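You operate a simulated robot arm through the tools that you are given. There is no shell and no other tool.

Carry out the task below with a simulated two-armed robot. There is one attempt and no reset: what you move stays moved.

## Task
Pick up the small carton from the top of the steel table with one hand, pass it to the other hand and put it in the left top crate of the blue stacks. Set down upright: small carton.

It is judged by the outcome, as a careful person would: the job done as asked, and still so three seconds after it is handed in. It fails if anything else is knocked over, pushed out of place, dropped, spilled or broken.

## Robot
Two 6-joint arms with two-finger grippers on one trunk, on a base that moves. Base frame: it is fixed to the floor where the robot stands at the start and does not move with it; the origin is under the middle of the robot, x ahead of it, y to its left, z up. Readings come in m, rad, newtons and seconds.
The left shoulder is at the start at [0.061, 0.143, 0.9], the right one opposite. With the tool pointing down near the work surface each hand reaches from about 0.32 to 0.72 m from the robot's upright axis, wherever it stands, measured 20 degrees to its own side. Places, roughly: left top crate of the blue stacks [0.7, 2, 0.5]. Payload 2.45 kg a hand.
The tool frame of a hand sits at the grasp point between the pads (the TCP): z along the fingers, y along the line on which they close. The tips reach 0.026 m beyond it. The gripper opens to 0.096 m; its body begins 0.069 m behind the TCP.
Orientation is that of the tool frame in the base frame, as [roll, pitch, yaw] about the fixed x, y, z axes, in that order (R = Rz(yaw) Ry(pitch) Rx(roll)). With the fingers straight down and closing along the base's y, the tool's x points along the base's -x, its y along +y and its z along -z.

## Interface
- The arms move only by the tool jog_arm. It takes "left_increments", "right_increments" or both (then of equal length, played together; a hand with none holds still); each is text: rows parted by semicolons, each of 6 numbers parted by spaces: the shift along the tool's x, y, z in m, then the turn, a rotation vector about the tool's x, y, z in rad. In form: x y z rx ry rz; .... A call has 1 to 20 rows; each row is the pose to reach, as a shift and turn from the pose commanded when the call began, along the tool's axes at that moment. "left_fingers" and "right_fingers" are, for a hand that has rows, the opening in per cent of the stroke, from 0 (shut) to 100 (fully open), set as the call begins (left out, the last holds). Each row takes 0.2 s and may step no farther than 0.05 m and 0.15 rad from the row before; otherwise, or with a gripper value out of range, the whole call is refused. Where a pose cannot be reached the arm comes as near as it can. A force on the tool above 40 N (or 10 N above the force at the start of the call, whichever is more), or a blocked arm, ends the call early, and 0.2 s more pass. The fingers move at their own pace (about 0.0799 m/s each) and stop on an object; they squeeze with about 38 N. The grip force told is the motor's: it shows also when the fingers shut on nothing. Time passes only in rows, and 0.2 s behind the last, so rows that repeat a pose let the fingers close. The reply holds the time, the measured pose of the TCP, the force on the tool along the base axes, the opening and the grip force, in the units named above and with some noise, with the torque about the TCP (base axes, N m) and any sound that the robot's microphone picked up, and new pictures: "views" is both (left out), scene, wrist or none (wrist: the cameras of the hands that moved).
- Cameras (640 x 400 px; columns grow to the right, rows downward): "scene" is now at [0.1353, -0.0018, 1.4993]; the picture's right is [-0.04, -1.00, 0.00], its down [-0.80, 0.03, -0.60] and it looks along [0.60, -0.03, -0.80] (base axes); focal length 275 px, centre (320, 200). "left" rides on the left gripper at [0.081, -0.003, -0.098] in its tool frame; the picture's right is [0.04, 1.00, 0.00], its down [-0.73, 0.03, -0.68] and it looks along [-0.68, 0.03, 0.73] (tool axes); focal length 256 px, centre (320, 200). "right" rides on the right gripper at [0.082, 0.003, -0.098] in its tool frame; the picture's right is [-0.04, 1.00, 0.00], its down [-0.73, -0.03, -0.68] and it looks along [-0.68, -0.03, 0.73] (tool axes); focal length 256 px, centre (320, 200). There is no depth. A picture from a camera that has moved, and an enlarged one, comes with that camera's place and axes in the base frame and with its lens.
- move_column(by): slides the trunk up (or, below 0, down) by that many m; the arms and the scene camera ride with it, the base frame stays. It gives what a move gives, with no picture.
- steer(legs): drives the robot by 1 to 6 legs, each [ahead, turn to the left] in m and rad, along the robot's own axes; the way and the turn of a leg run together, so that a leg with both is an arc; at most 1.5 m and 3.142 rad a leg. The arms and the cameras ride along, it lands a little off, and it stops where it bumps. It gives what a move gives, and a new picture of the scene camera.
- head_to(pan, tilt): turns the head with the scene camera to pan (to the left, within 1.501 rad either way) and tilt (down, from -0.506 to 1.204), counted from straight ahead of the robot. It gives what a move gives, and a new picture of the scene camera.
- inspect(camera, box): a new picture of the part [left, top, right, bottom] of that camera's present view, enlarged. The clock stands still meanwhile.
- close_job(): hands the job in; it is judged then, once.

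Places have to be worked out from the pictures, the camera data and where the tool is seen. Open the grippers and draw the arms clear of the work before you hand the job in, unless the task says otherwise.

The tools are called after "Call:" as a command line: name --argument value ..., lists and objects as JSON in quotes. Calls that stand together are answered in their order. jog_arm: Moves the arms, as the interface text tells. Its arguments: {"type":"object","properties":{"left_increments":{"type":"string"},"left_fingers":{"type":"number"},"right_increments":{"type":"string"},"right_fingers":{"type":"number"},"views":{"type":"string","enum":["both","scene","wrist","none"]}},"required":[]} The other tools are called the same way: move_column (by) moves the trunk up or down; steer (legs) drives the base; head_to (pan, tilt) turns the head that bears the scene camera; inspect (camera, box) takes an enlarged picture of a part of a camera's view; close_job () hands the job in.

At the start:

```text
time_s: 0.0
left_tool_pos: [0.4667, 0.1902, 1.1148]
left_orientation: [-3.141, 0.001, 3.136]
left_force: [-0.3, -0.5, -1.2]
left_torque: [0.03, 0.01, 0.0]
left_finger_gap: 0.0958
left_grasp_force: 0.1
right_tool_pos: [0.457, -0.1238, 1.0616]
right_orientation: [-3.142, -0.001, 3.137]
right_force: [0.3, -0.1, 0.4]
right_torque: [0.0, 0.02, 0.0]
right_finger_gap: 0.0958
right_grasp_force: 0.0
trunk travel left (down, up): [-0.525, 0.065]
robot x, y, heading: [0.0031, -0.0013, -0.002]
head pan, tilt (commanded): [-0.042, 0.922]
```

scene: 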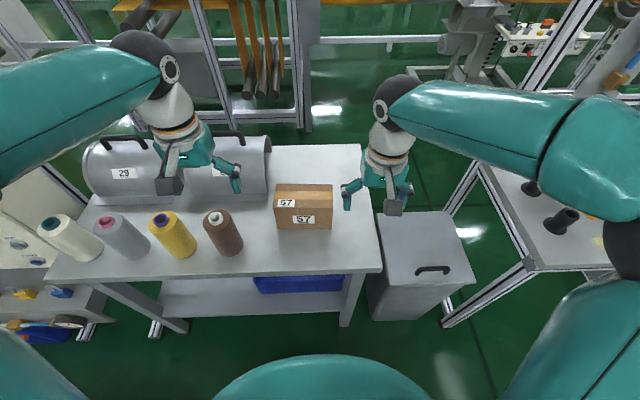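
right: 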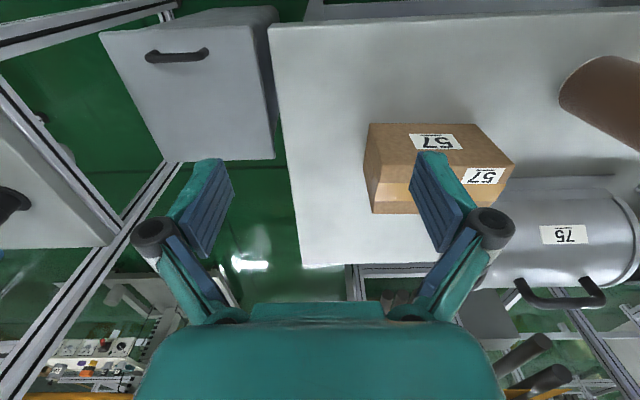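
left: 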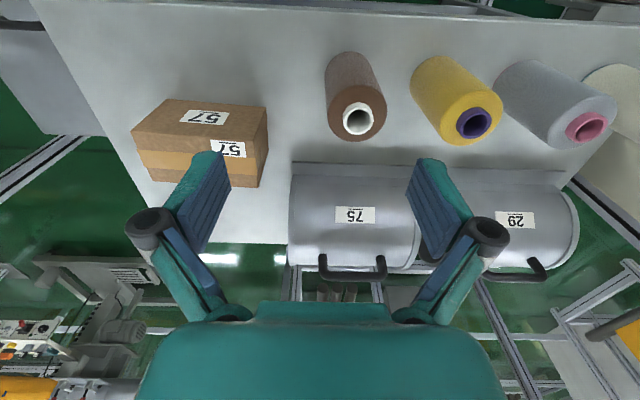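

The carton stands on the steel table a little to the right of centre, and the blue stacks are far off to the left. I look closer at the carton in all three cameras to work out where it is.

Call:
inspect --camera "scene" --box '[240, 160, 400, 260]'

Call:
inspect --camera "right" --box '[340, 100, 540, 225]'

Call:
inspect --camera "left" --box '[100, 80, 300, 205]'

```text
4.00 times, centred on (320, 210) of scene
camera zoom: at [0.1353, -0.0018, 1.4993], right [-0.04, -1.0, 0.0], down [-0.8, 0.03, -0.6], along [0.6, -0.03, -0.8], focal length 1098 px, centre (320, 160)
```

zoom: 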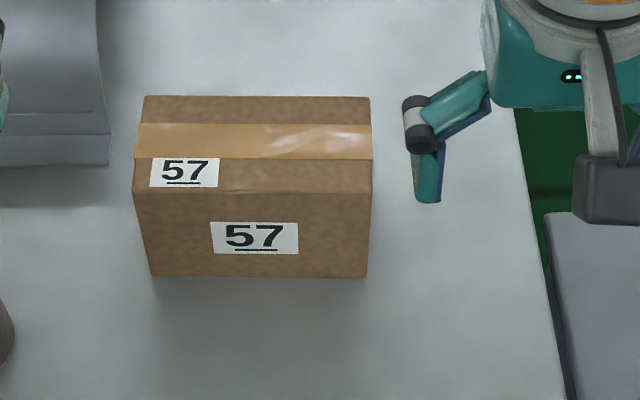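

```text
3.20 times, centred on (440, 162) of right
camera zoom: at [0.3764, -0.121, 1.16], right [0.04, 1.0, 0.0], down [0.73, -0.03, 0.68], along [0.68, -0.03, -0.73], focal length 819 px, centre (-64, 320)
```

zoom: 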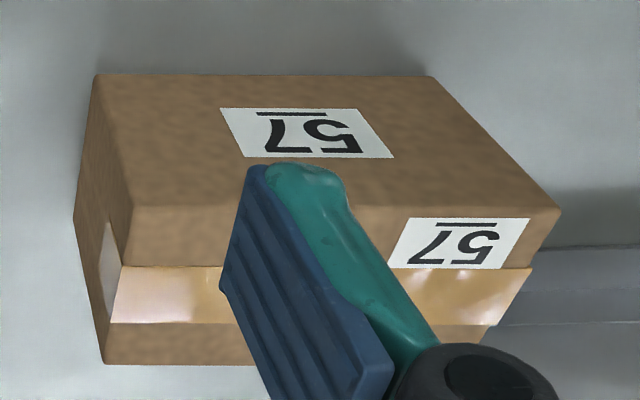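

```text
3.20 times, centred on (200, 142) of left
camera zoom: at [0.385, 0.1855, 1.2124], right [-0.04, 1.0, 0.0], down [0.73, 0.03, 0.68], along [0.68, 0.02, -0.73], focal length 819 px, centre (704, 384)
```

zoom: 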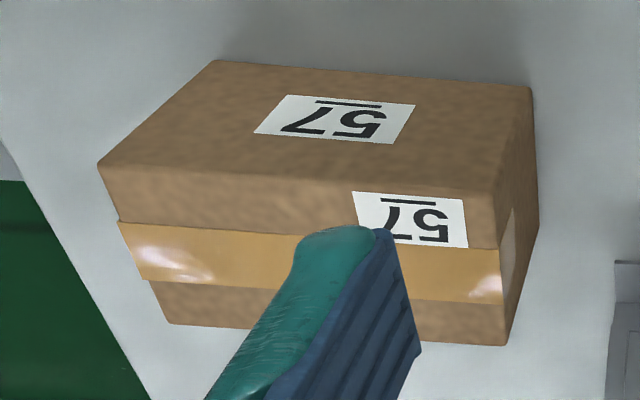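

Triangulating from the scene and right-hand views puts the carton's top at z≈0.904 and its bottom at z≈0.796. It spans about x 0.56–0.645 and y −0.056–0.104, turned by about −0.05 rad. Before moving anything I look left toward the blue stacks.

Call:
head_to --pan 1.2 --tilt 0.5

```text
time_s: 1.4
left_tool_pos: [0.4672, 0.1898, 1.1141]
left_orientation: [3.141, 0.001, 3.137]
left_force: [-0.9, -0.2, -1.0]
left_torque: [0.01, 0.01, 0.0]
left_finger_gap: 0.096
left_grasp_force: 0.0
right_tool_pos: [0.4574, -0.1238, 1.0614]
right_orientation: [-3.141, 0.0, 3.136]
right_force: [0.1, -0.1, 0.3]
right_torque: [0.0, -0.03, 0.03]
right_finger_gap: 0.0958
right_grasp_force: 0.1
trunk travel left (down, up): [-0.525, 0.065]
robot x, y, heading: [-0.0, -0.0026, -0.0]
head pan, tilt (commanded): [1.201, 0.499]
camera scene: at [0.0939, 0.0861, 1.5347], right [0.93, -0.36, 0.0], down [-0.17, -0.45, -0.88], along [0.32, 0.82, -0.48], focal length 275 px, centre (320, 200)
```

scene: 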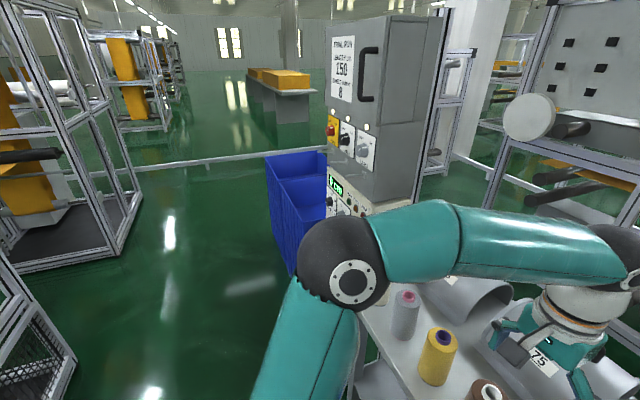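

The blue crates stand beyond a grey machine and are partly hidden by it. I enlarge that part.

Call:
inspect --camera "scene" --box '[230, 130, 390, 230]'

Call:
head_to --pan 0.6 --tilt 0.7

Call:
head_to --pan 1.5 --tilt 0.8

Call:
head_to --pan 0.0 --tilt 0.9

```text
4.00 times, centred on (310, 180) of scene
camera zoom: at [0.0939, 0.0861, 1.5347], right [0.93, -0.36, 0.0], down [-0.17, -0.45, -0.88], along [0.32, 0.82, -0.48], focal length 1098 px, centre (360, 280)
```

zoom: 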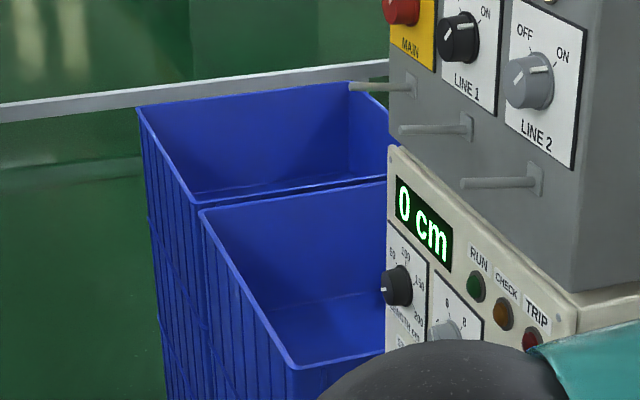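

```text
time_s: 2.4
left_tool_pos: [0.4664, 0.1888, 1.1157]
left_orientation: [-3.141, 0.002, 3.136]
left_force: [0.5, -0.2, 0.0]
left_torque: [-0.01, 0.0, -0.01]
left_finger_gap: 0.0963
left_grasp_force: 0.1
right_tool_pos: [0.4585, -0.1252, 1.0615]
right_orientation: [-3.141, 0.0, 3.137]
right_force: [0.4, 0.7, 0.6]
right_torque: [-0.01, 0.01, -0.02]
right_finger_gap: 0.0957
right_grasp_force: 0.1
trunk travel left (down, up): [-0.525, 0.065]
robot x, y, heading: [-0.0013, -0.0012, 0.005]
head pan, tilt (commanded): [0.6, 0.7]
camera scene: at [0.131, 0.0494, 1.517], right [0.57, -0.82, 0.0], down [-0.53, -0.36, -0.76], along [0.63, 0.43, -0.64], focal length 275 px, centre (320, 200)
```

scene: 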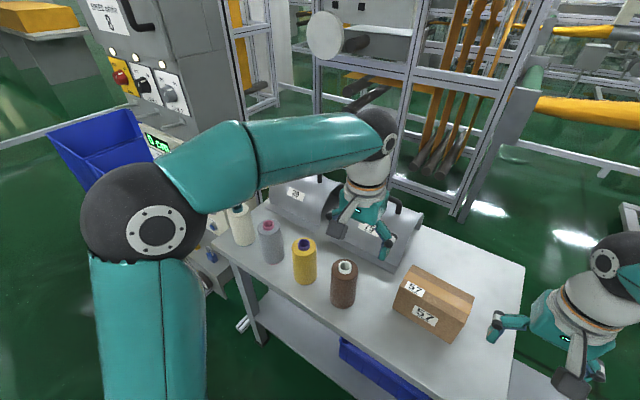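

```text
time_s: 3.6
left_tool_pos: [0.4663, 0.1898, 1.1155]
left_orientation: [-3.141, 0.001, 3.137]
left_force: [-0.8, -0.2, 0.8]
left_torque: [-0.04, 0.0, -0.02]
left_finger_gap: 0.096
left_grasp_force: 0.1
right_tool_pos: [0.4571, -0.1242, 1.0608]
right_orientation: [-3.141, 0.0, 3.136]
right_force: [-0.3, -0.4, -0.8]
right_torque: [-0.03, -0.05, 0.0]
right_finger_gap: 0.096
right_grasp_force: 0.0
trunk travel left (down, up): [-0.525, 0.065]
robot x, y, heading: [0.0, -0.0015, 0.002]
head pan, tilt (commanded): [1.499, 0.799]
camera scene: at [0.0668, 0.0818, 1.5088], right [1.0, -0.07, 0.0], down [-0.05, -0.71, -0.7], along [0.05, 0.7, -0.72], focal length 275 px, centre (320, 200)
```

scene: 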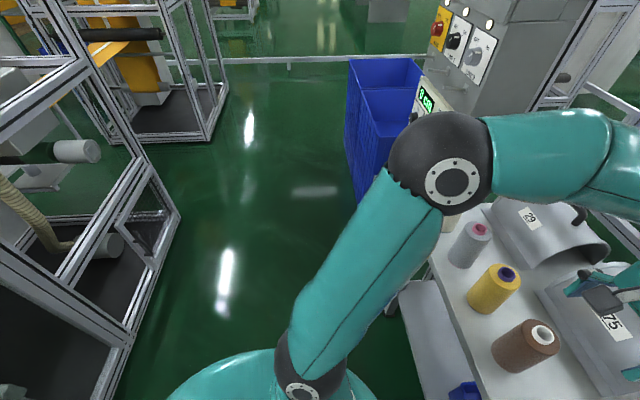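

```text
time_s: 5.2
left_tool_pos: [0.4672, 0.1899, 1.1156]
left_orientation: [3.141, 0.002, 3.136]
left_force: [0.0, 0.0, -0.4]
left_torque: [-0.02, -0.03, 0.01]
left_finger_gap: 0.0963
left_grasp_force: 0.2
right_tool_pos: [0.4575, -0.1251, 1.0611]
right_orientation: [-3.14, 0.0, 3.136]
right_force: [0.7, 0.0, -0.1]
right_torque: [0.04, -0.01, 0.01]
right_finger_gap: 0.0958
right_grasp_force: 0.0
trunk travel left (down, up): [-0.525, 0.065]
robot x, y, heading: [0.0007, -0.0016, -0.003]
head pan, tilt (commanded): [0.0, 0.901]
camera scene: at [0.1365, 0.0014, 1.5008], right [0.0, -1.0, 0.0], down [-0.78, 0.0, -0.62], along [0.62, 0.0, -0.78], focal length 275 px, centre (320, 200)
```

scene: 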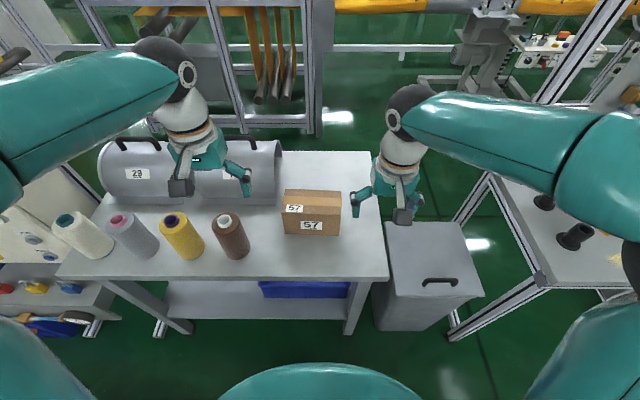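

There are two blue stacks, one nearer and one farther along +y. Which one counts as the left one depends on their true height, so I look again at their base on the floor.

Call:
head_to --pan 1.4 --tilt 0.75

Call:
inspect --camera "scene" --box '[220, 40, 460, 190]'

```text
time_s: 6.8
left_tool_pos: [0.4667, 0.1891, 1.1157]
left_orientation: [3.14, 0.003, 3.137]
left_force: [-0.5, 0.4, 0.3]
left_torque: [0.0, 0.01, -0.04]
left_finger_gap: 0.0961
left_grasp_force: 0.0
right_tool_pos: [0.4556, -0.1239, 1.0611]
right_orientation: [-3.142, 0.0, 3.136]
right_force: [-1.0, 0.0, -0.4]
right_torque: [0.01, 0.0, 0.04]
right_finger_gap: 0.0961
right_grasp_force: 0.0
trunk travel left (down, up): [-0.525, 0.065]
robot x, y, heading: [0.004, 0.0032, 0.001]
head pan, tilt (commanded): [1.4, 0.75]
camera scene: at [0.0751, 0.083, 1.5128], right [0.99, -0.17, 0.0], down [-0.12, -0.67, -0.73], along [0.12, 0.72, -0.68], focal length 275 px, centre (320, 200)
```

scene: 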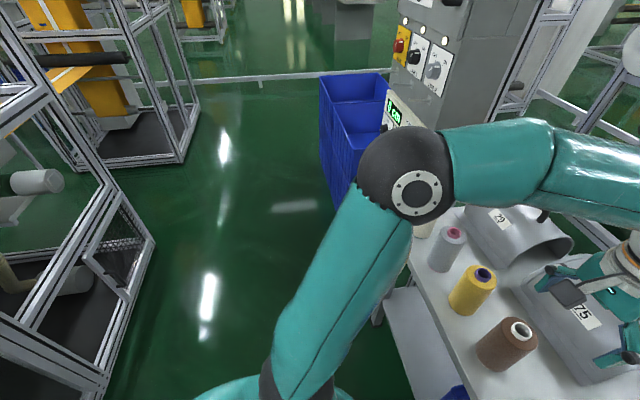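

```text
2.67 times, centred on (340, 115) of scene
camera zoom: at [0.0751, 0.083, 1.5128], right [0.99, -0.17, 0.0], down [-0.12, -0.67, -0.73], along [0.12, 0.72, -0.68], focal length 732 px, centre (267, 427)
```

zoom: 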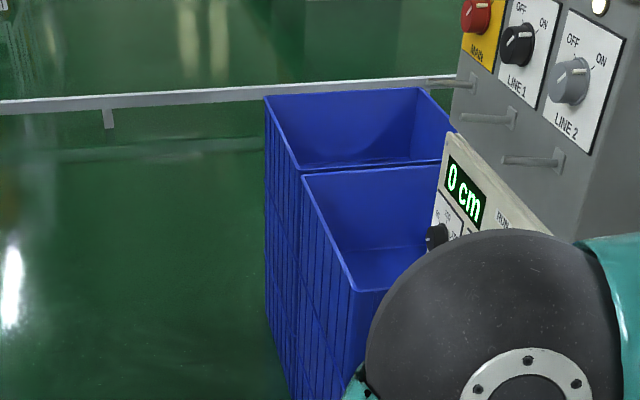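

The rims come out at z≈0.78. The far crate then spans y≈1.74–2.23 and the near one y≈1.19–1.70. The target near [0.7, 2] is therefore the far crate, which is also the left one when the robot faces +x. I now turn both hands so their fingers close along base x across the carton's 0.083 m depth, with the right camera to the right and the left camera to the left.

Call:
jog_arm --right_increments "0 0 0 0 0 -0.139; 0 0 0 0 0 -0.278; 0 0 0 0 0 -0.417; 0 0 0 0 0 -0.556; 0 0 0 0 0 -0.695; 0 0 0 0 0 -0.834; 0 0 0 0 0 -0.973; 0 0 0 0 0 -1.112; 0 0 0 0 0 -1.251; 0 0 0 0 0 -1.39; 0 0 0 0 0 -1.53" --left_increments "0 0 0 0 0 0.1465; 0 0 0 0 0 0.293; 0 0 0 0 0 0.4395; 0 0 0 0 0 0.586; 0 0 0 0 0 0.7325; 0 0 0 0 0 0.879; 0 0 0 0 0 1.0255; 0 0 0 0 0 1.172; 0 0 0 0 0 1.3185; 0 0 0 0 0 1.465; 0 0 0 0 0 1.611" --right_fingers 100 --left_fingers 100 --views "wrist"

Call:
head_to --pan -0.05 --tilt 0.9

```text
time_s: 9.2
left_tool_pos: [0.4672, 0.188, 1.1143]
left_orientation: [3.139, 0.0, 1.523]
left_force: [0.1, 0.5, -0.2]
left_torque: [-0.02, -0.03, 0.0]
left_finger_gap: 0.096
left_grasp_force: 0.0
right_tool_pos: [0.456, -0.1246, 1.0622]
right_orientation: [3.141, 0.003, -1.615]
right_force: [0.0, -0.3, -1.1]
right_torque: [0.0, 0.02, 0.02]
right_finger_gap: 0.0959
right_grasp_force: 0.1
trunk travel left (down, up): [-0.525, 0.065]
robot x, y, heading: [-0.0012, 0.0012, -0.0]
head pan, tilt (commanded): [1.4, 0.75]
camera right: at [0.451, -0.206, 1.1606], right [-1.0, 0.08, 0.0], down [0.06, 0.73, 0.68], along [0.06, 0.68, -0.73], focal length 256 px, centre (320, 200)
camera left: at [0.4673, 0.2695, 1.2129], right [1.0, -0.01, 0.0], down [-0.01, -0.73, 0.68], along [0.0, -0.68, -0.73], focal length 256 px, centre (320, 200)
```

right: 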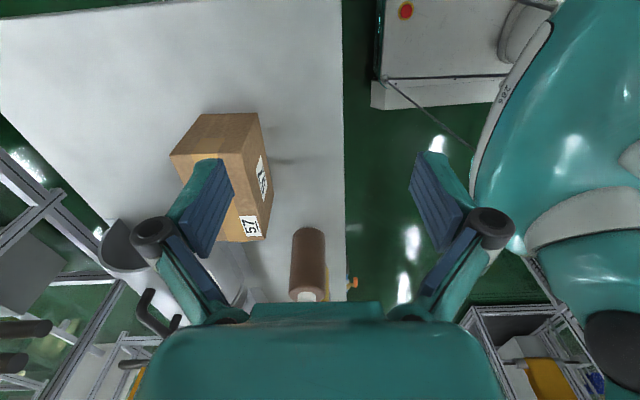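
left: 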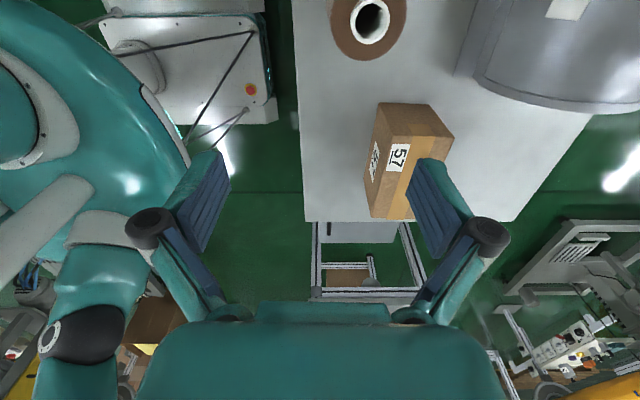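

```text
time_s: 10.7
left_tool_pos: [0.4676, 0.1892, 1.1154]
left_orientation: [3.141, -0.001, 1.528]
left_force: [-0.1, -1.2, 0.5]
left_torque: [-0.03, -0.05, 0.01]
left_finger_gap: 0.0959
left_grasp_force: 0.1
right_tool_pos: [0.4578, -0.1238, 1.062]
right_orientation: [3.14, 0.001, -1.619]
right_force: [0.4, -0.4, -0.3]
right_torque: [0.0, -0.03, 0.0]
right_finger_gap: 0.096
right_grasp_force: 0.1
trunk travel left (down, up): [-0.525, 0.065]
robot x, y, heading: [-0.0025, 0.0009, 0.002]
head pan, tilt (commanded): [-0.051, 0.901]
camera scene: at [0.1364, -0.0025, 1.5008], right [-0.05, -1.0, 0.0], down [-0.78, 0.04, -0.62], along [0.62, -0.03, -0.78], focal length 275 px, centre (320, 200)
```

scene: 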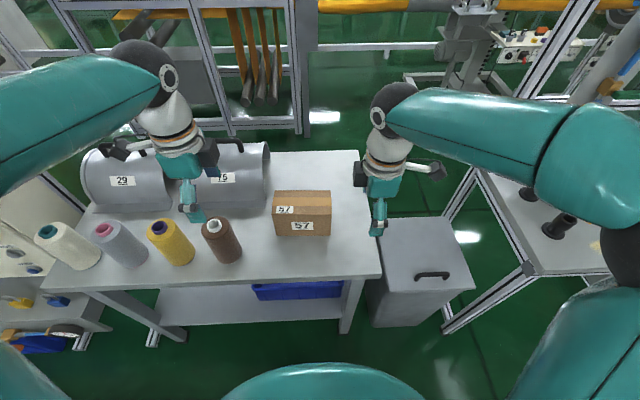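

Both hands turned as commanded: right yaw −1.615, left yaw 1.525. I look closely at the grippers' outline to judge how near they may come to each other.

Call:
inspect --camera "scene" --box '[320, 80, 480, 180]'

Call:
inspect --camera "scene" --box '[120, 60, 280, 240]'

Call:
inspect --camera "right" --box '[140, 90, 300, 190]'

```text
4.00 times, centred on (400, 130) of scene
camera zoom: at [0.1364, -0.0025, 1.5008], right [-0.05, -1.0, 0.0], down [-0.78, 0.04, -0.62], along [0.62, -0.03, -0.78], focal length 1098 px, centre (0, 480)
```

zoom: 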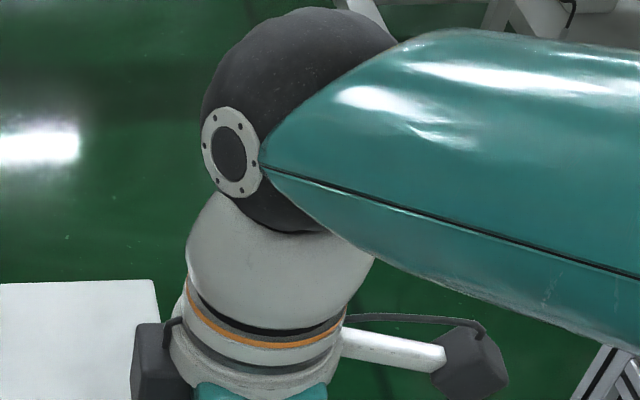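

```text
2.22 times, centred on (200, 150) of scene
camera zoom: at [0.1364, -0.0025, 1.5008], right [-0.05, -1.0, 0.0], down [-0.78, 0.04, -0.62], along [0.62, -0.03, -0.78], focal length 610 px, centre (587, 311)
```

zoom: 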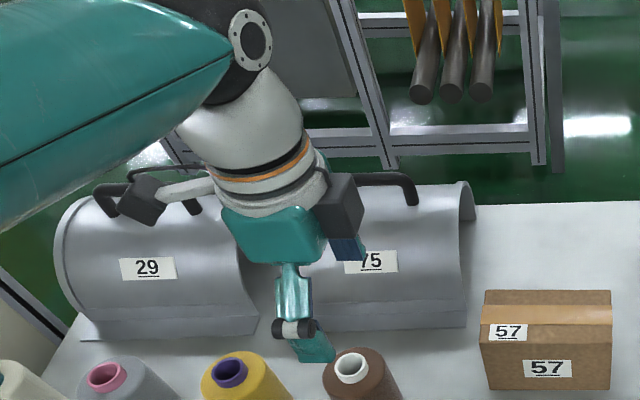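

```text
4.00 times, centred on (220, 140) of right
camera zoom: at [0.4507, -0.2059, 1.1605], right [-1.0, 0.09, 0.0], down [0.06, 0.73, 0.68], along [0.06, 0.68, -0.73], focal length 1024 px, centre (720, 440)
```

zoom: 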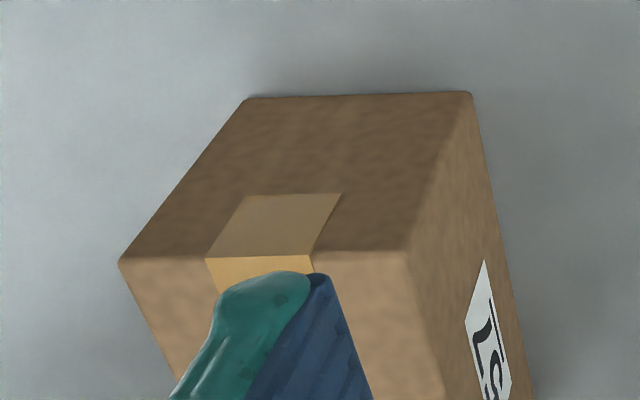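

The grippers are slim enough: their back block reaches about 0.058 m from the axis. The right hand can therefore take the right end, coming in from the upper right at about 57° tilt, which leaves the top and left for the other hand. I move the right hand to a pre-grasp 0.13 m out along that approach.

Call:
jog_arm --right_increments "-0.0007 -0.0174 0.0158 0 -0.125 0; -0.0014 -0.0348 0.0315 0 -0.25 0; -0.002 -0.0522 0.0473 0 -0.375 0; -0.0027 -0.0697 0.063 0 -0.5 0; -0.0034 -0.0871 0.0788 0 -0.625 0; -0.0041 -0.1045 0.0945 0 -0.75 0; -0.0047 -0.1219 0.1103 0 -0.875 0; -0.0054 -0.1393 0.126 0 -1.0 0; -0.0054 -0.1393 0.126 0 -1.0 0" --views "both"

```text
time_s: 12.7
left_tool_pos: [0.4661, 0.1883, 1.1145]
left_orientation: [3.14, 0.002, 1.526]
left_force: [0.1, 0.6, 0.3]
left_torque: [-0.01, 0.01, 0.02]
left_finger_gap: 0.0961
left_grasp_force: 0.0
right_tool_pos: [0.5957, -0.125, 0.9373]
right_orientation: [-3.139, 1.002, -1.617]
right_force: [0.8, -0.1, 0.5]
right_torque: [-0.01, -0.03, 0.01]
right_finger_gap: 0.0961
right_grasp_force: 0.1
trunk travel left (down, up): [-0.525, 0.065]
robot x, y, heading: [0.0026, -0.0001, 0.0]
head pan, tilt (commanded): [-0.051, 0.901]
camera scene: at [0.1357, -0.0023, 1.5009], right [-0.05, -1.0, 0.0], down [-0.78, 0.04, -0.62], along [0.62, -0.03, -0.78], focal length 275 px, centre (320, 200)
camera right: at [0.5876, -0.2507, 0.9215], right [-1.0, 0.07, 0.03], down [0.02, -0.18, 0.98], along [0.07, 0.98, 0.18], focal length 256 px, centre (320, 200)
```

scene: 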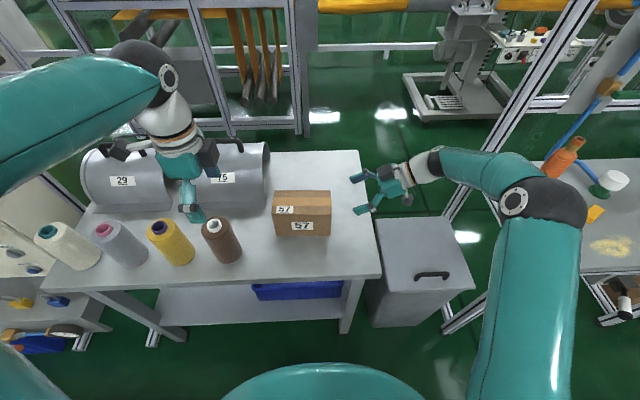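
right: 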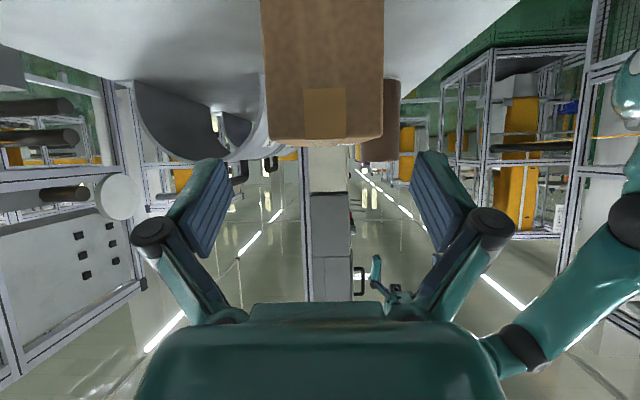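

The right hand is in position with the carton seemingly centred between the fingers. I enlarge the right-hand view to check the centring before closing in.

Call:
inspect --camera "right" --box '[180, 20, 460, 195]'

Call:
inspect --camera "scene" --box '[256, 140, 448, 260]'

```text
2.29 times, centred on (320, 108) of right
camera zoom: at [0.5876, -0.2507, 0.9215], right [-1.0, 0.07, 0.03], down [0.02, -0.18, 0.98], along [0.07, 0.98, 0.18], focal length 585 px, centre (320, 411)
```

zoom: 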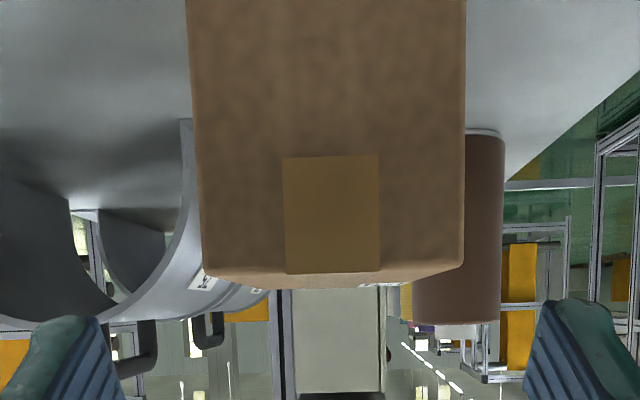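

```text
3.33 times, centred on (352, 200) of scene
camera zoom: at [0.1357, -0.0023, 1.5009], right [-0.05, -1.0, 0.0], down [-0.78, 0.04, -0.62], along [0.62, -0.03, -0.78], focal length 915 px, centre (213, 200)
```

zoom: 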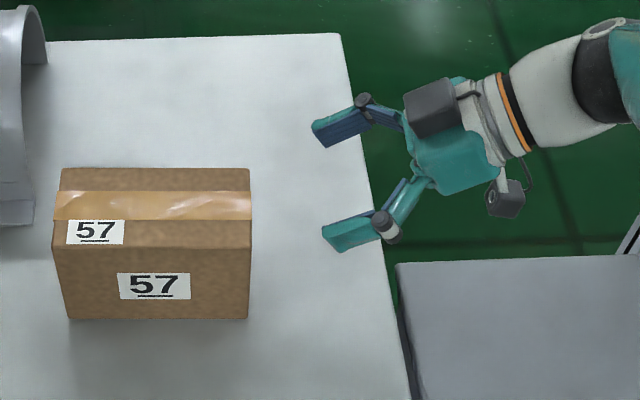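

The wrist view shows the carton about 3.5 mm toward the hand's +y side, and both views agree if its top is at z≈0.909 and the table at 0.80. I shift sideways by that amount, come in 0.045 m, and check again.

Call:
jog_arm --right_increments "0 0.0035 0 0 0 0; -0.001 0.0035 0.0225 0 0 0; -0.001 0.0035 0.045 0 0 0; -0.001 0.0035 0.045 0 0 0" --views "wrist"

Call:
inspect --camera "right" --box '[180, 20, 460, 195]'

Call:
inspect --camera "scene" --box '[256, 140, 448, 260]'

```text
time_s: 13.7
left_tool_pos: [0.4676, 0.1891, 1.1152]
left_orientation: [3.14, 0.001, 1.527]
left_force: [0.1, 0.6, -0.6]
left_torque: [0.0, 0.02, 0.02]
left_finger_gap: 0.0961
left_grasp_force: 0.0
right_tool_pos: [0.5941, -0.0869, 0.91]
right_orientation: [3.14, 1.0, -1.62]
right_force: [0.4, 0.6, -0.1]
right_torque: [-0.01, 0.05, 0.0]
right_finger_gap: 0.096
right_grasp_force: 0.0
trunk travel left (down, up): [-0.525, 0.065]
robot x, y, heading: [0.0013, 0.0024, 0.001]
head pan, tilt (commanded): [-0.051, 0.901]
camera right: at [0.5864, -0.2141, 0.8954], right [-1.0, 0.07, 0.03], down [0.02, -0.18, 0.98], along [0.07, 0.98, 0.17], focal length 256 px, centre (320, 200)
```

right: 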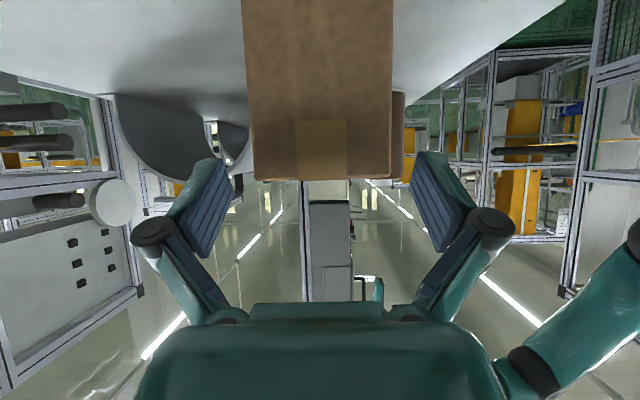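

```text
2.29 times, centred on (320, 108) of right
camera zoom: at [0.5864, -0.2141, 0.8954], right [-1.0, 0.07, 0.03], down [0.02, -0.18, 0.98], along [0.07, 0.98, 0.17], focal length 585 px, centre (320, 411)
```

zoom: 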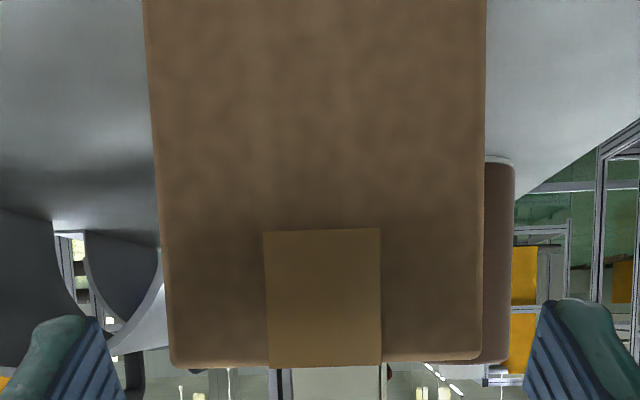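

```text
3.33 times, centred on (352, 200) of scene
camera zoom: at [0.1365, -0.0027, 1.5008], right [-0.05, -1.0, 0.0], down [-0.78, 0.04, -0.62], along [0.62, -0.03, -0.78], focal length 915 px, centre (213, 200)
```

zoom: 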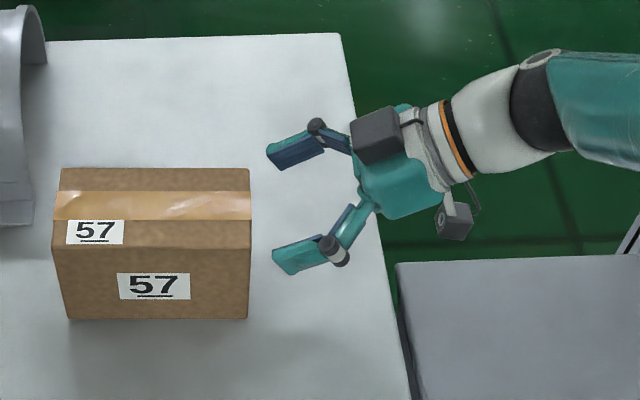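

The carton sits centred between the fingers, and its right top corner is where I computed it. I advance the remaining 0.082 m so the pads straddle the carton.

Call:
jog_arm --right_increments "-0.001 0 0.0165 0 0 0; -0.002 0 0.033 0 0 0; -0.003 0 0.0495 0 0 0; -0.0042 0 0.066 0 0 0; -0.0053 0 0.0823 0 0 0; -0.0053 0 0.0823 0 0 0" --views "both"

Call:
inspect --camera "scene" --box '[256, 140, 448, 260]'

```text
time_s: 15.1
left_tool_pos: [0.4674, 0.1885, 1.1154]
left_orientation: [-3.142, -0.001, 1.525]
left_force: [-0.2, -0.1, -0.6]
left_torque: [0.01, 0.04, 0.01]
left_finger_gap: 0.096
left_grasp_force: 0.0
right_tool_pos: [0.5983, -0.0145, 0.8699]
right_orientation: [3.139, 0.999, -1.62]
right_force: [-0.2, -0.2, -0.5]
right_torque: [0.01, 0.0, 0.05]
right_finger_gap: 0.0959
right_grasp_force: 0.0
trunk travel left (down, up): [-0.525, 0.065]
robot x, y, heading: [-0.0004, -0.001, -0.005]
head pan, tilt (commanded): [-0.051, 0.901]
camera scene: at [0.1369, -0.0027, 1.5006], right [-0.05, -1.0, 0.0], down [-0.78, 0.04, -0.62], along [0.62, -0.03, -0.78], focal length 275 px, centre (320, 200)
camera right: at [0.5896, -0.1416, 0.856], right [-1.0, 0.07, 0.04], down [0.02, -0.18, 0.98], along [0.07, 0.98, 0.17], focal length 256 px, centre (320, 200)
```

scene: 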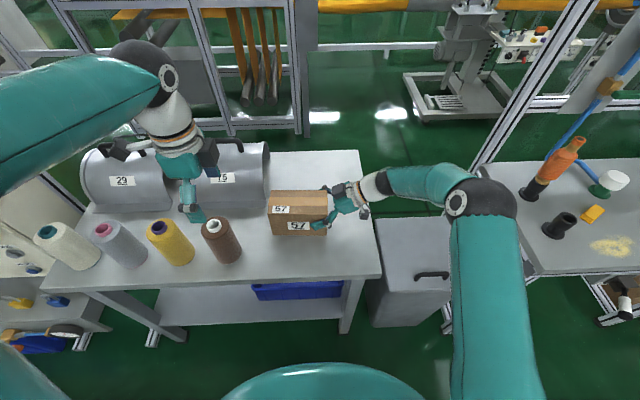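
right: 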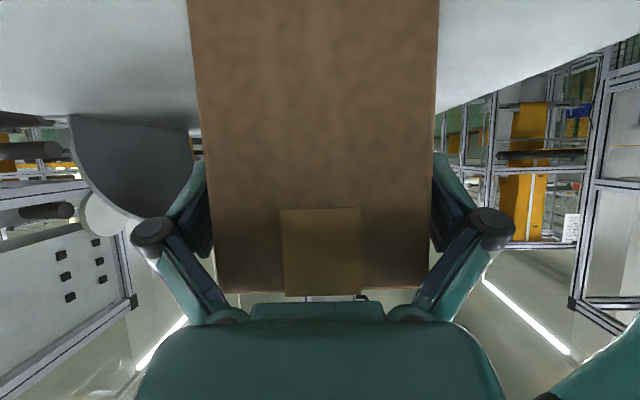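

```text
3.33 times, centred on (352, 200) of scene
camera zoom: at [0.1369, -0.0027, 1.5006], right [-0.05, -1.0, 0.0], down [-0.78, 0.04, -0.62], along [0.62, -0.03, -0.78], focal length 915 px, centre (213, 200)
```

zoom: 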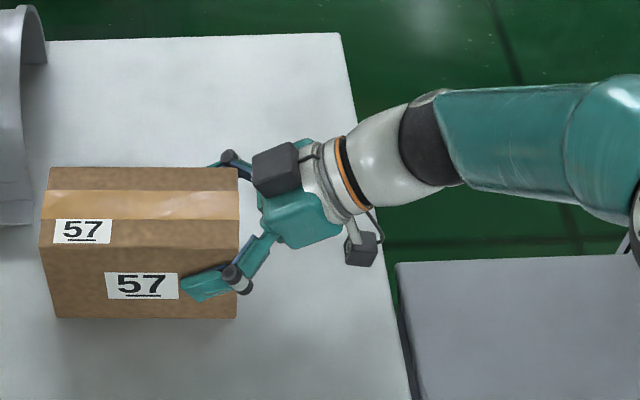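

The carton slid about 1 cm to the left as the finger links met its corner, but it still stands square on the table. I ease back 3 mm so nothing presses on it, then close the right hand.

Call:
jog_arm --right_increments "0 0 -0.003 0 0 0; 0 0 -0.003 0 0 0" --views "none"

Call:
jog_arm --right_increments "0 0 0 0 0 0; 0 0 0 0 0 0; 0 0 0 0 0 0; 0 0 0 0 0 0; 0 0 0 0 0 0" --right_fingers 0 --views "both"

Call:
inspect --camera "scene" --box '[256, 140, 448, 260]'

```text
time_s: 15.7
left_tool_pos: [0.4669, 0.1889, 1.1135]
left_orientation: [3.14, -0.001, 1.527]
left_force: [0.4, 0.2, 0.0]
left_torque: [0.0, 0.02, 0.01]
left_finger_gap: 0.0962
left_grasp_force: 0.1
right_tool_pos: [0.5984, -0.0185, 0.873]
right_orientation: [3.14, 0.999, -1.618]
right_force: [0.7, -0.1, -0.4]
right_torque: [0.0, -0.04, 0.02]
right_finger_gap: 0.096
right_grasp_force: 0.0
trunk travel left (down, up): [-0.525, 0.065]
robot x, y, heading: [0.0, 0.0004, -0.001]
head pan, tilt (commanded): [-0.051, 0.901]
```

```text
time_s: 16.9
left_tool_pos: [0.4672, 0.1885, 1.1148]
left_orientation: [3.141, 0.002, 1.526]
left_force: [-0.2, -0.2, 0.3]
left_torque: [0.01, 0.0, 0.01]
left_finger_gap: 0.096
left_grasp_force: 0.1
right_tool_pos: [0.5986, -0.018, 0.8756]
right_orientation: [3.141, 1.0, -1.62]
right_force: [1.7, -4.5, 5.8]
right_torque: [0.14, 0.28, -0.02]
right_finger_gap: 0.0846
right_grasp_force: 38.2
trunk travel left (down, up): [-0.525, 0.065]
robot x, y, heading: [-0.0012, 0.0012, 0.005]
head pan, tilt (commanded): [-0.051, 0.901]
camera scene: at [0.1363, -0.003, 1.5009], right [-0.05, -1.0, 0.0], down [-0.78, 0.04, -0.62], along [0.62, -0.03, -0.78], focal length 275 px, centre (320, 200)
camera right: at [0.5894, -0.1451, 0.8593], right [-1.0, 0.07, 0.03], down [0.02, -0.18, 0.98], along [0.07, 0.98, 0.18], focal length 256 px, centre (320, 200)
```

scene: 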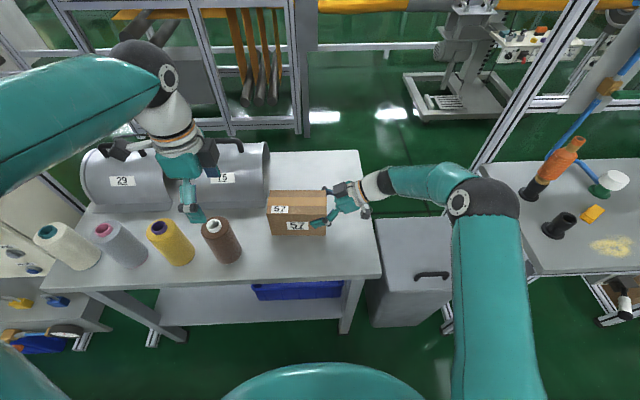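
right: 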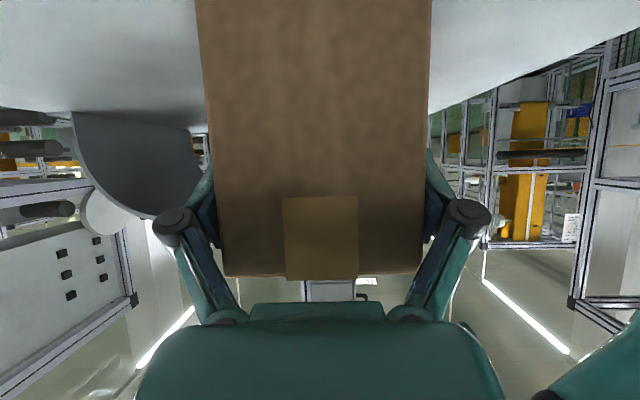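

```text
3.33 times, centred on (352, 200) of scene
camera zoom: at [0.1363, -0.003, 1.5009], right [-0.05, -1.0, 0.0], down [-0.78, 0.04, -0.62], along [0.62, -0.03, -0.78], focal length 915 px, centre (213, 200)
```

zoom: 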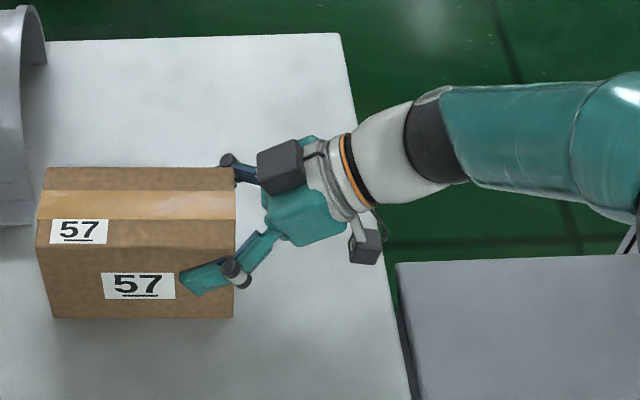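

The right hand grips the carton with a gap of 0.0846 m and 38 N. I lift it 3 cm straight up as a test to see its weight and whether it sags.

Call:
jog_arm --right_increments "-0.0042 0 -0.0027 0 0 0; -0.0084 0 -0.0054 0 0 0; -0.0168 0 -0.0108 0 0 0; -0.0252 0 -0.0162 0 0 0; -0.0252 0 -0.0162 0 0 0" --views "both"

Call:
inspect --camera "scene" --box '[256, 140, 448, 260]'

```text
time_s: 18.1
left_tool_pos: [0.4685, 0.1889, 1.1162]
left_orientation: [-3.141, 0.002, 1.526]
left_force: [0.2, -0.2, -0.5]
left_torque: [0.05, -0.01, -0.02]
left_finger_gap: 0.0959
left_grasp_force: 0.1
right_tool_pos: [0.5991, -0.0184, 0.903]
right_orientation: [3.138, 1.001, -1.618]
right_force: [0.0, -0.4, -3.8]
right_torque: [-0.26, 0.0, 0.03]
right_finger_gap: 0.0844
right_grasp_force: 37.5
trunk travel left (down, up): [-0.525, 0.065]
robot x, y, heading: [0.0028, -0.0024, -0.003]
head pan, tilt (commanded): [-0.051, 0.901]
camera scene: at [0.1373, -0.0025, 1.5007], right [-0.05, -1.0, 0.0], down [-0.78, 0.04, -0.62], along [0.62, -0.03, -0.78], focal length 275 px, centre (320, 200)
camera right: at [0.5902, -0.1444, 0.8883], right [-1.0, 0.07, 0.04], down [0.02, -0.18, 0.98], along [0.07, 0.98, 0.17], focal length 256 px, centre (320, 200)
```

scene: 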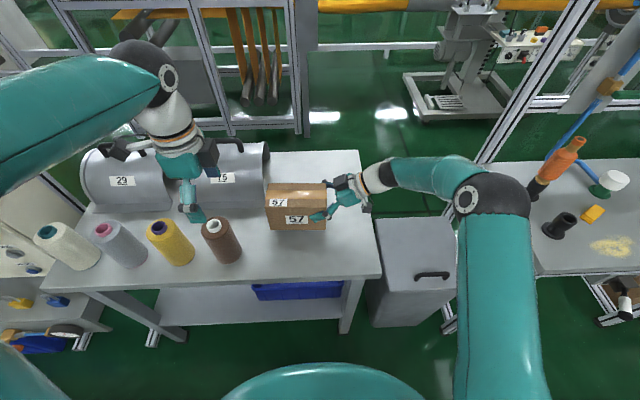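
right: 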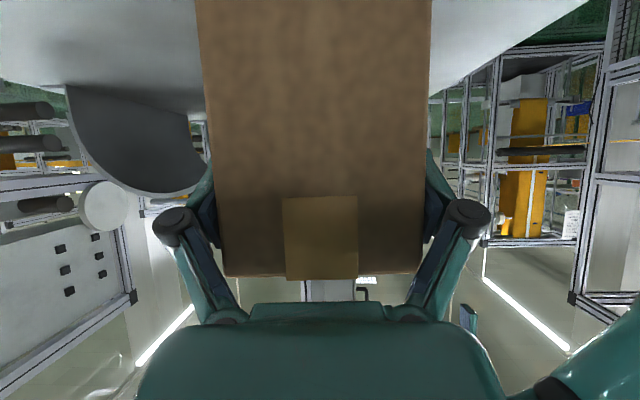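

```text
3.33 times, centred on (352, 200) of scene
camera zoom: at [0.1373, -0.0025, 1.5007], right [-0.05, -1.0, 0.0], down [-0.78, 0.04, -0.62], along [0.62, -0.03, -0.78], focal length 915 px, centre (213, 200)
```

zoom: 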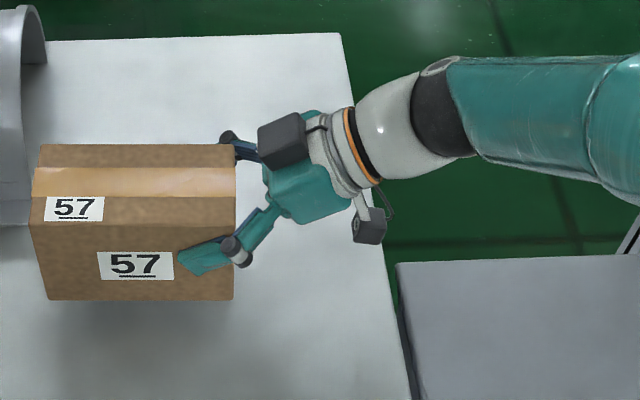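

The carton came up level and weighs about 3.8 N (0.4 kg), with no sag. I raise it another 10 cm and then draw it 8 cm closer to the robot for the handover.

Call:
jog_arm --right_increments "-0.0168 0 -0.0108 0 0 0; -0.0337 0 -0.0216 0 0 0; -0.0505 0 -0.0324 0 0 0; -0.0673 0 -0.0432 0 0 0; -0.0842 0 -0.054 0 0 0; -0.0837 0.02 -0.0548 0 0 0; -0.0832 0.04 -0.0556 0 0 0; -0.0827 0.06 -0.0563 0 0 0; -0.0822 0.08 -0.0571 0 0 0; -0.0822 0.08 -0.0571 0 0 0" --views "both"

Call:
inspect --camera "scene" --box '[192, 100, 448, 260]'

Call:
inspect --camera "left" --box '[0, 0, 640, 400]'

```text
time_s: 20.3
left_tool_pos: [0.4676, 0.1877, 1.1156]
left_orientation: [-3.139, 0.0, 1.525]
left_force: [0.9, -0.1, 0.1]
left_torque: [0.0, 0.01, 0.01]
left_finger_gap: 0.0958
left_grasp_force: 0.0
right_tool_pos: [0.5202, -0.0156, 1.0048]
right_orientation: [3.139, 1.0, -1.618]
right_force: [0.6, 0.0, -4.8]
right_torque: [-0.26, 0.01, 0.0]
right_finger_gap: 0.0847
right_grasp_force: 38.2
trunk travel left (down, up): [-0.525, 0.065]
robot x, y, heading: [0.0025, -0.0022, 0.003]
head pan, tilt (commanded): [-0.051, 0.901]
camera scene: at [0.1375, -0.0025, 1.5007], right [-0.05, -1.0, 0.0], down [-0.78, 0.04, -0.62], along [0.62, -0.03, -0.78], focal length 275 px, centre (320, 200)
camera right: at [0.5106, -0.1423, 0.9892], right [-1.0, 0.07, 0.03], down [0.02, -0.18, 0.98], along [0.07, 0.98, 0.17], focal length 256 px, centre (320, 200)
```

scene: 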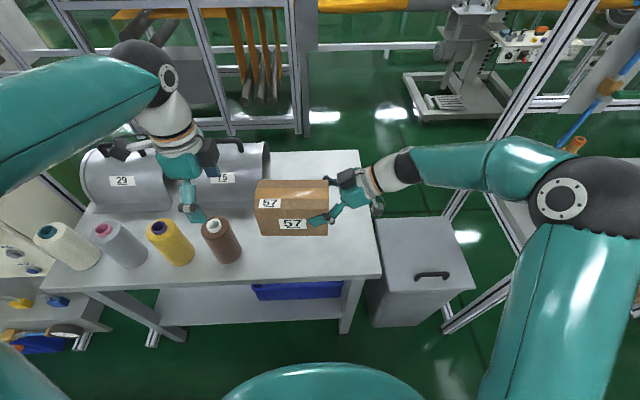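
right: 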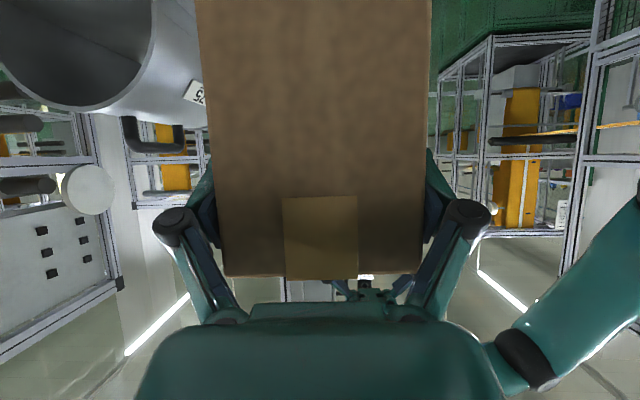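

```text
2.50 times, centred on (320, 180) of scene
camera zoom: at [0.1375, -0.0025, 1.5007], right [-0.05, -1.0, 0.0], down [-0.78, 0.04, -0.62], along [0.62, -0.03, -0.78], focal length 686 px, centre (320, 250)
```

zoom: 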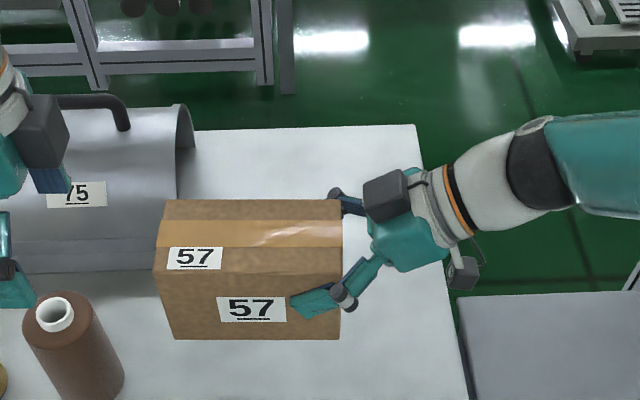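

```text
1.00 times, centred on (320, 200) of left (not enlarged: the box is as wide or as high as the picture)
camera zoom: at [0.4679, 0.2696, 1.2125], right [1.0, 0.0, 0.0], down [0.0, -0.73, 0.68], along [0.0, -0.68, -0.73], focal length 256 px, centre (320, 200)
```

zoom: 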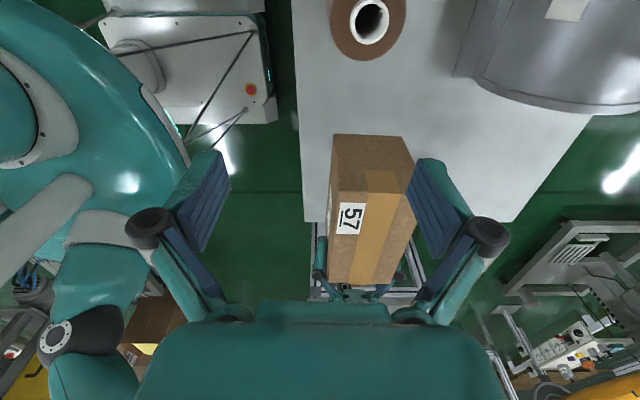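

The carton hangs level, centred at about (0.523, 0.039) with its top at z≈1.039. I enlarge the left-hand view to line the left hand up with it.

Call:
inspect --camera "left" --box '[260, 110, 500, 260]'

Call:
inspect --camera "scene" --box '[240, 160, 400, 260]'

```text
2.67 times, centred on (380, 185) of left
camera zoom: at [0.4679, 0.2696, 1.2125], right [1.0, 0.0, 0.0], down [0.0, -0.73, 0.68], along [0.0, -0.68, -0.73], focal length 683 px, centre (160, 240)
```

zoom: 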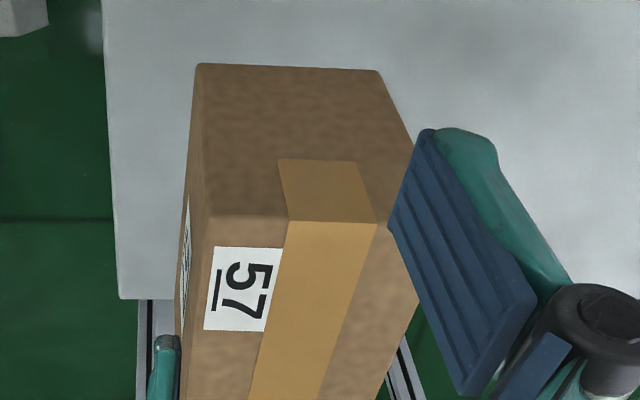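

```text
4.00 times, centred on (320, 210) of scene
camera zoom: at [0.1375, -0.0025, 1.5007], right [-0.05, -1.0, 0.0], down [-0.78, 0.04, -0.62], along [0.62, -0.03, -0.78], focal length 1098 px, centre (320, 160)
```

zoom: 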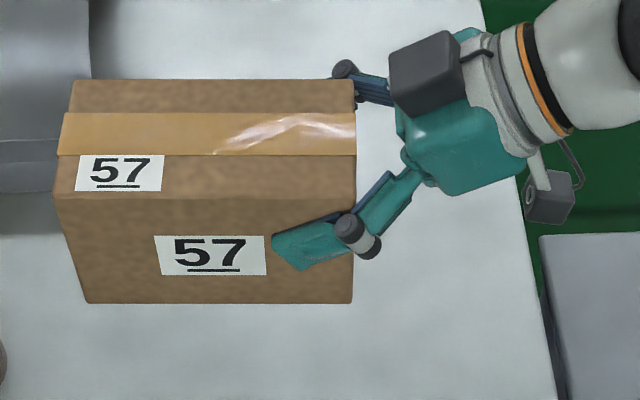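

The right hand holds only the right end, so the left hand can come straight down near the carton's middle with 3 cm between the two hands. I bring the left hand above it, to about (0.522, 0.049, 1.115).

Call:
jog_arm --left_increments "-0.0274 0.0122 0 0 0 0; -0.0548 0.0243 0 0 0 0; -0.0821 0.0365 0 0 0 0; -0.1095 0.0486 0 0 0 0; -0.1369 0.0608 0 0 0 0; -0.1369 0.0608 0 0 0 0" --views "both"

Call:
inspect --camera "left" --box '[180, 60, 460, 235]'

Call:
inspect --camera "scene" --box '[224, 90, 416, 210]'

```text
time_s: 21.7
left_tool_pos: [0.5224, 0.0513, 1.1149]
left_orientation: [3.139, 0.001, 1.524]
left_force: [-0.3, 0.3, 0.4]
left_torque: [0.01, -0.03, 0.0]
left_finger_gap: 0.096
left_grasp_force: 0.0
right_tool_pos: [0.5184, -0.0151, 1.0049]
right_orientation: [3.139, 0.999, -1.618]
right_force: [0.3, 0.8, -4.6]
right_torque: [-0.26, 0.03, 0.04]
right_finger_gap: 0.0846
right_grasp_force: 38.4
trunk travel left (down, up): [-0.525, 0.065]
robot x, y, heading: [0.0014, -0.0009, -0.002]
head pan, tilt (commanded): [-0.051, 0.901]
camera scene: at [0.1366, -0.002, 1.5008], right [-0.05, -1.0, 0.0], down [-0.78, 0.04, -0.62], along [0.62, -0.03, -0.78], focal length 275 px, centre (320, 200)
camera left: at [0.5226, 0.1315, 1.2123], right [1.0, 0.0, 0.0], down [0.0, -0.73, 0.68], along [0.0, -0.68, -0.73], focal length 256 px, centre (320, 200)
```

scene: 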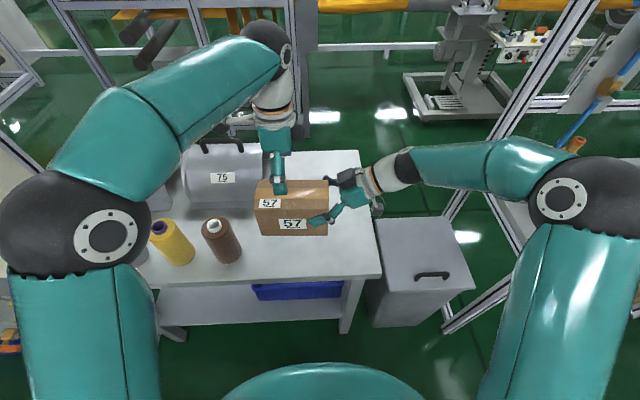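
left: 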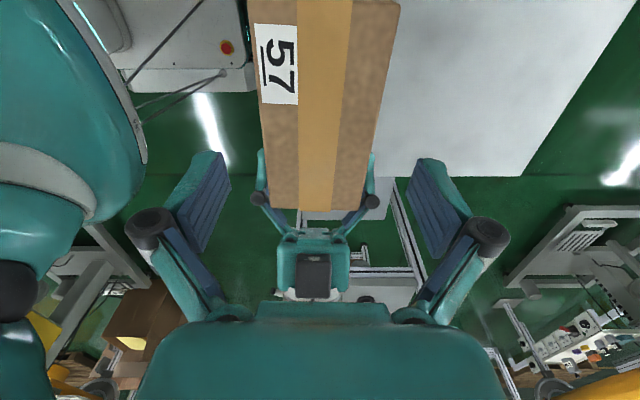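

```text
2.29 times, centred on (320, 148) of left
camera zoom: at [0.5226, 0.1315, 1.2123], right [1.0, 0.0, 0.0], down [0.0, -0.73, 0.68], along [0.0, -0.68, -0.73], focal length 585 px, centre (320, 320)
```

zoom: 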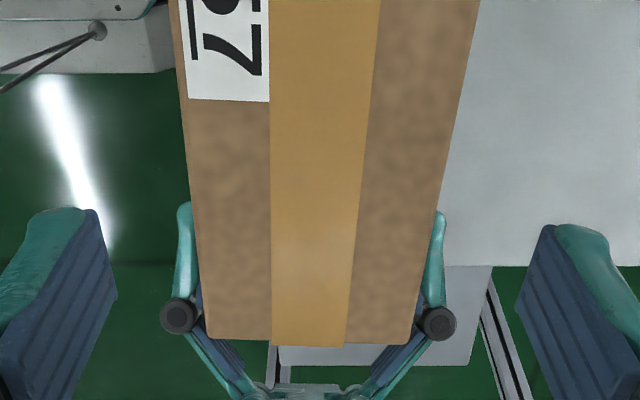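

```text
3.33 times, centred on (320, 150) of scene
camera zoom: at [0.1366, -0.002, 1.5008], right [-0.05, -1.0, 0.0], down [-0.78, 0.04, -0.62], along [0.62, -0.03, -0.78], focal length 915 px, centre (320, 367)
```

zoom: 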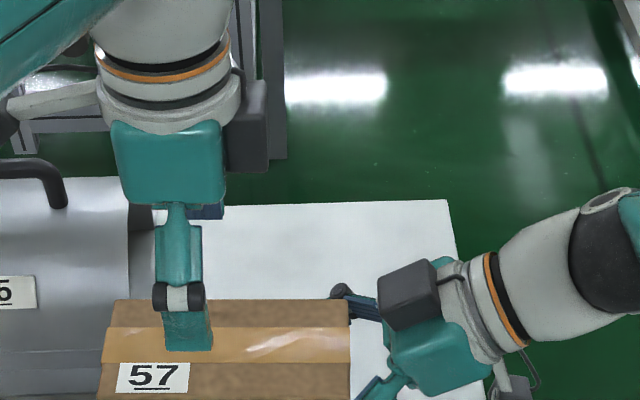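

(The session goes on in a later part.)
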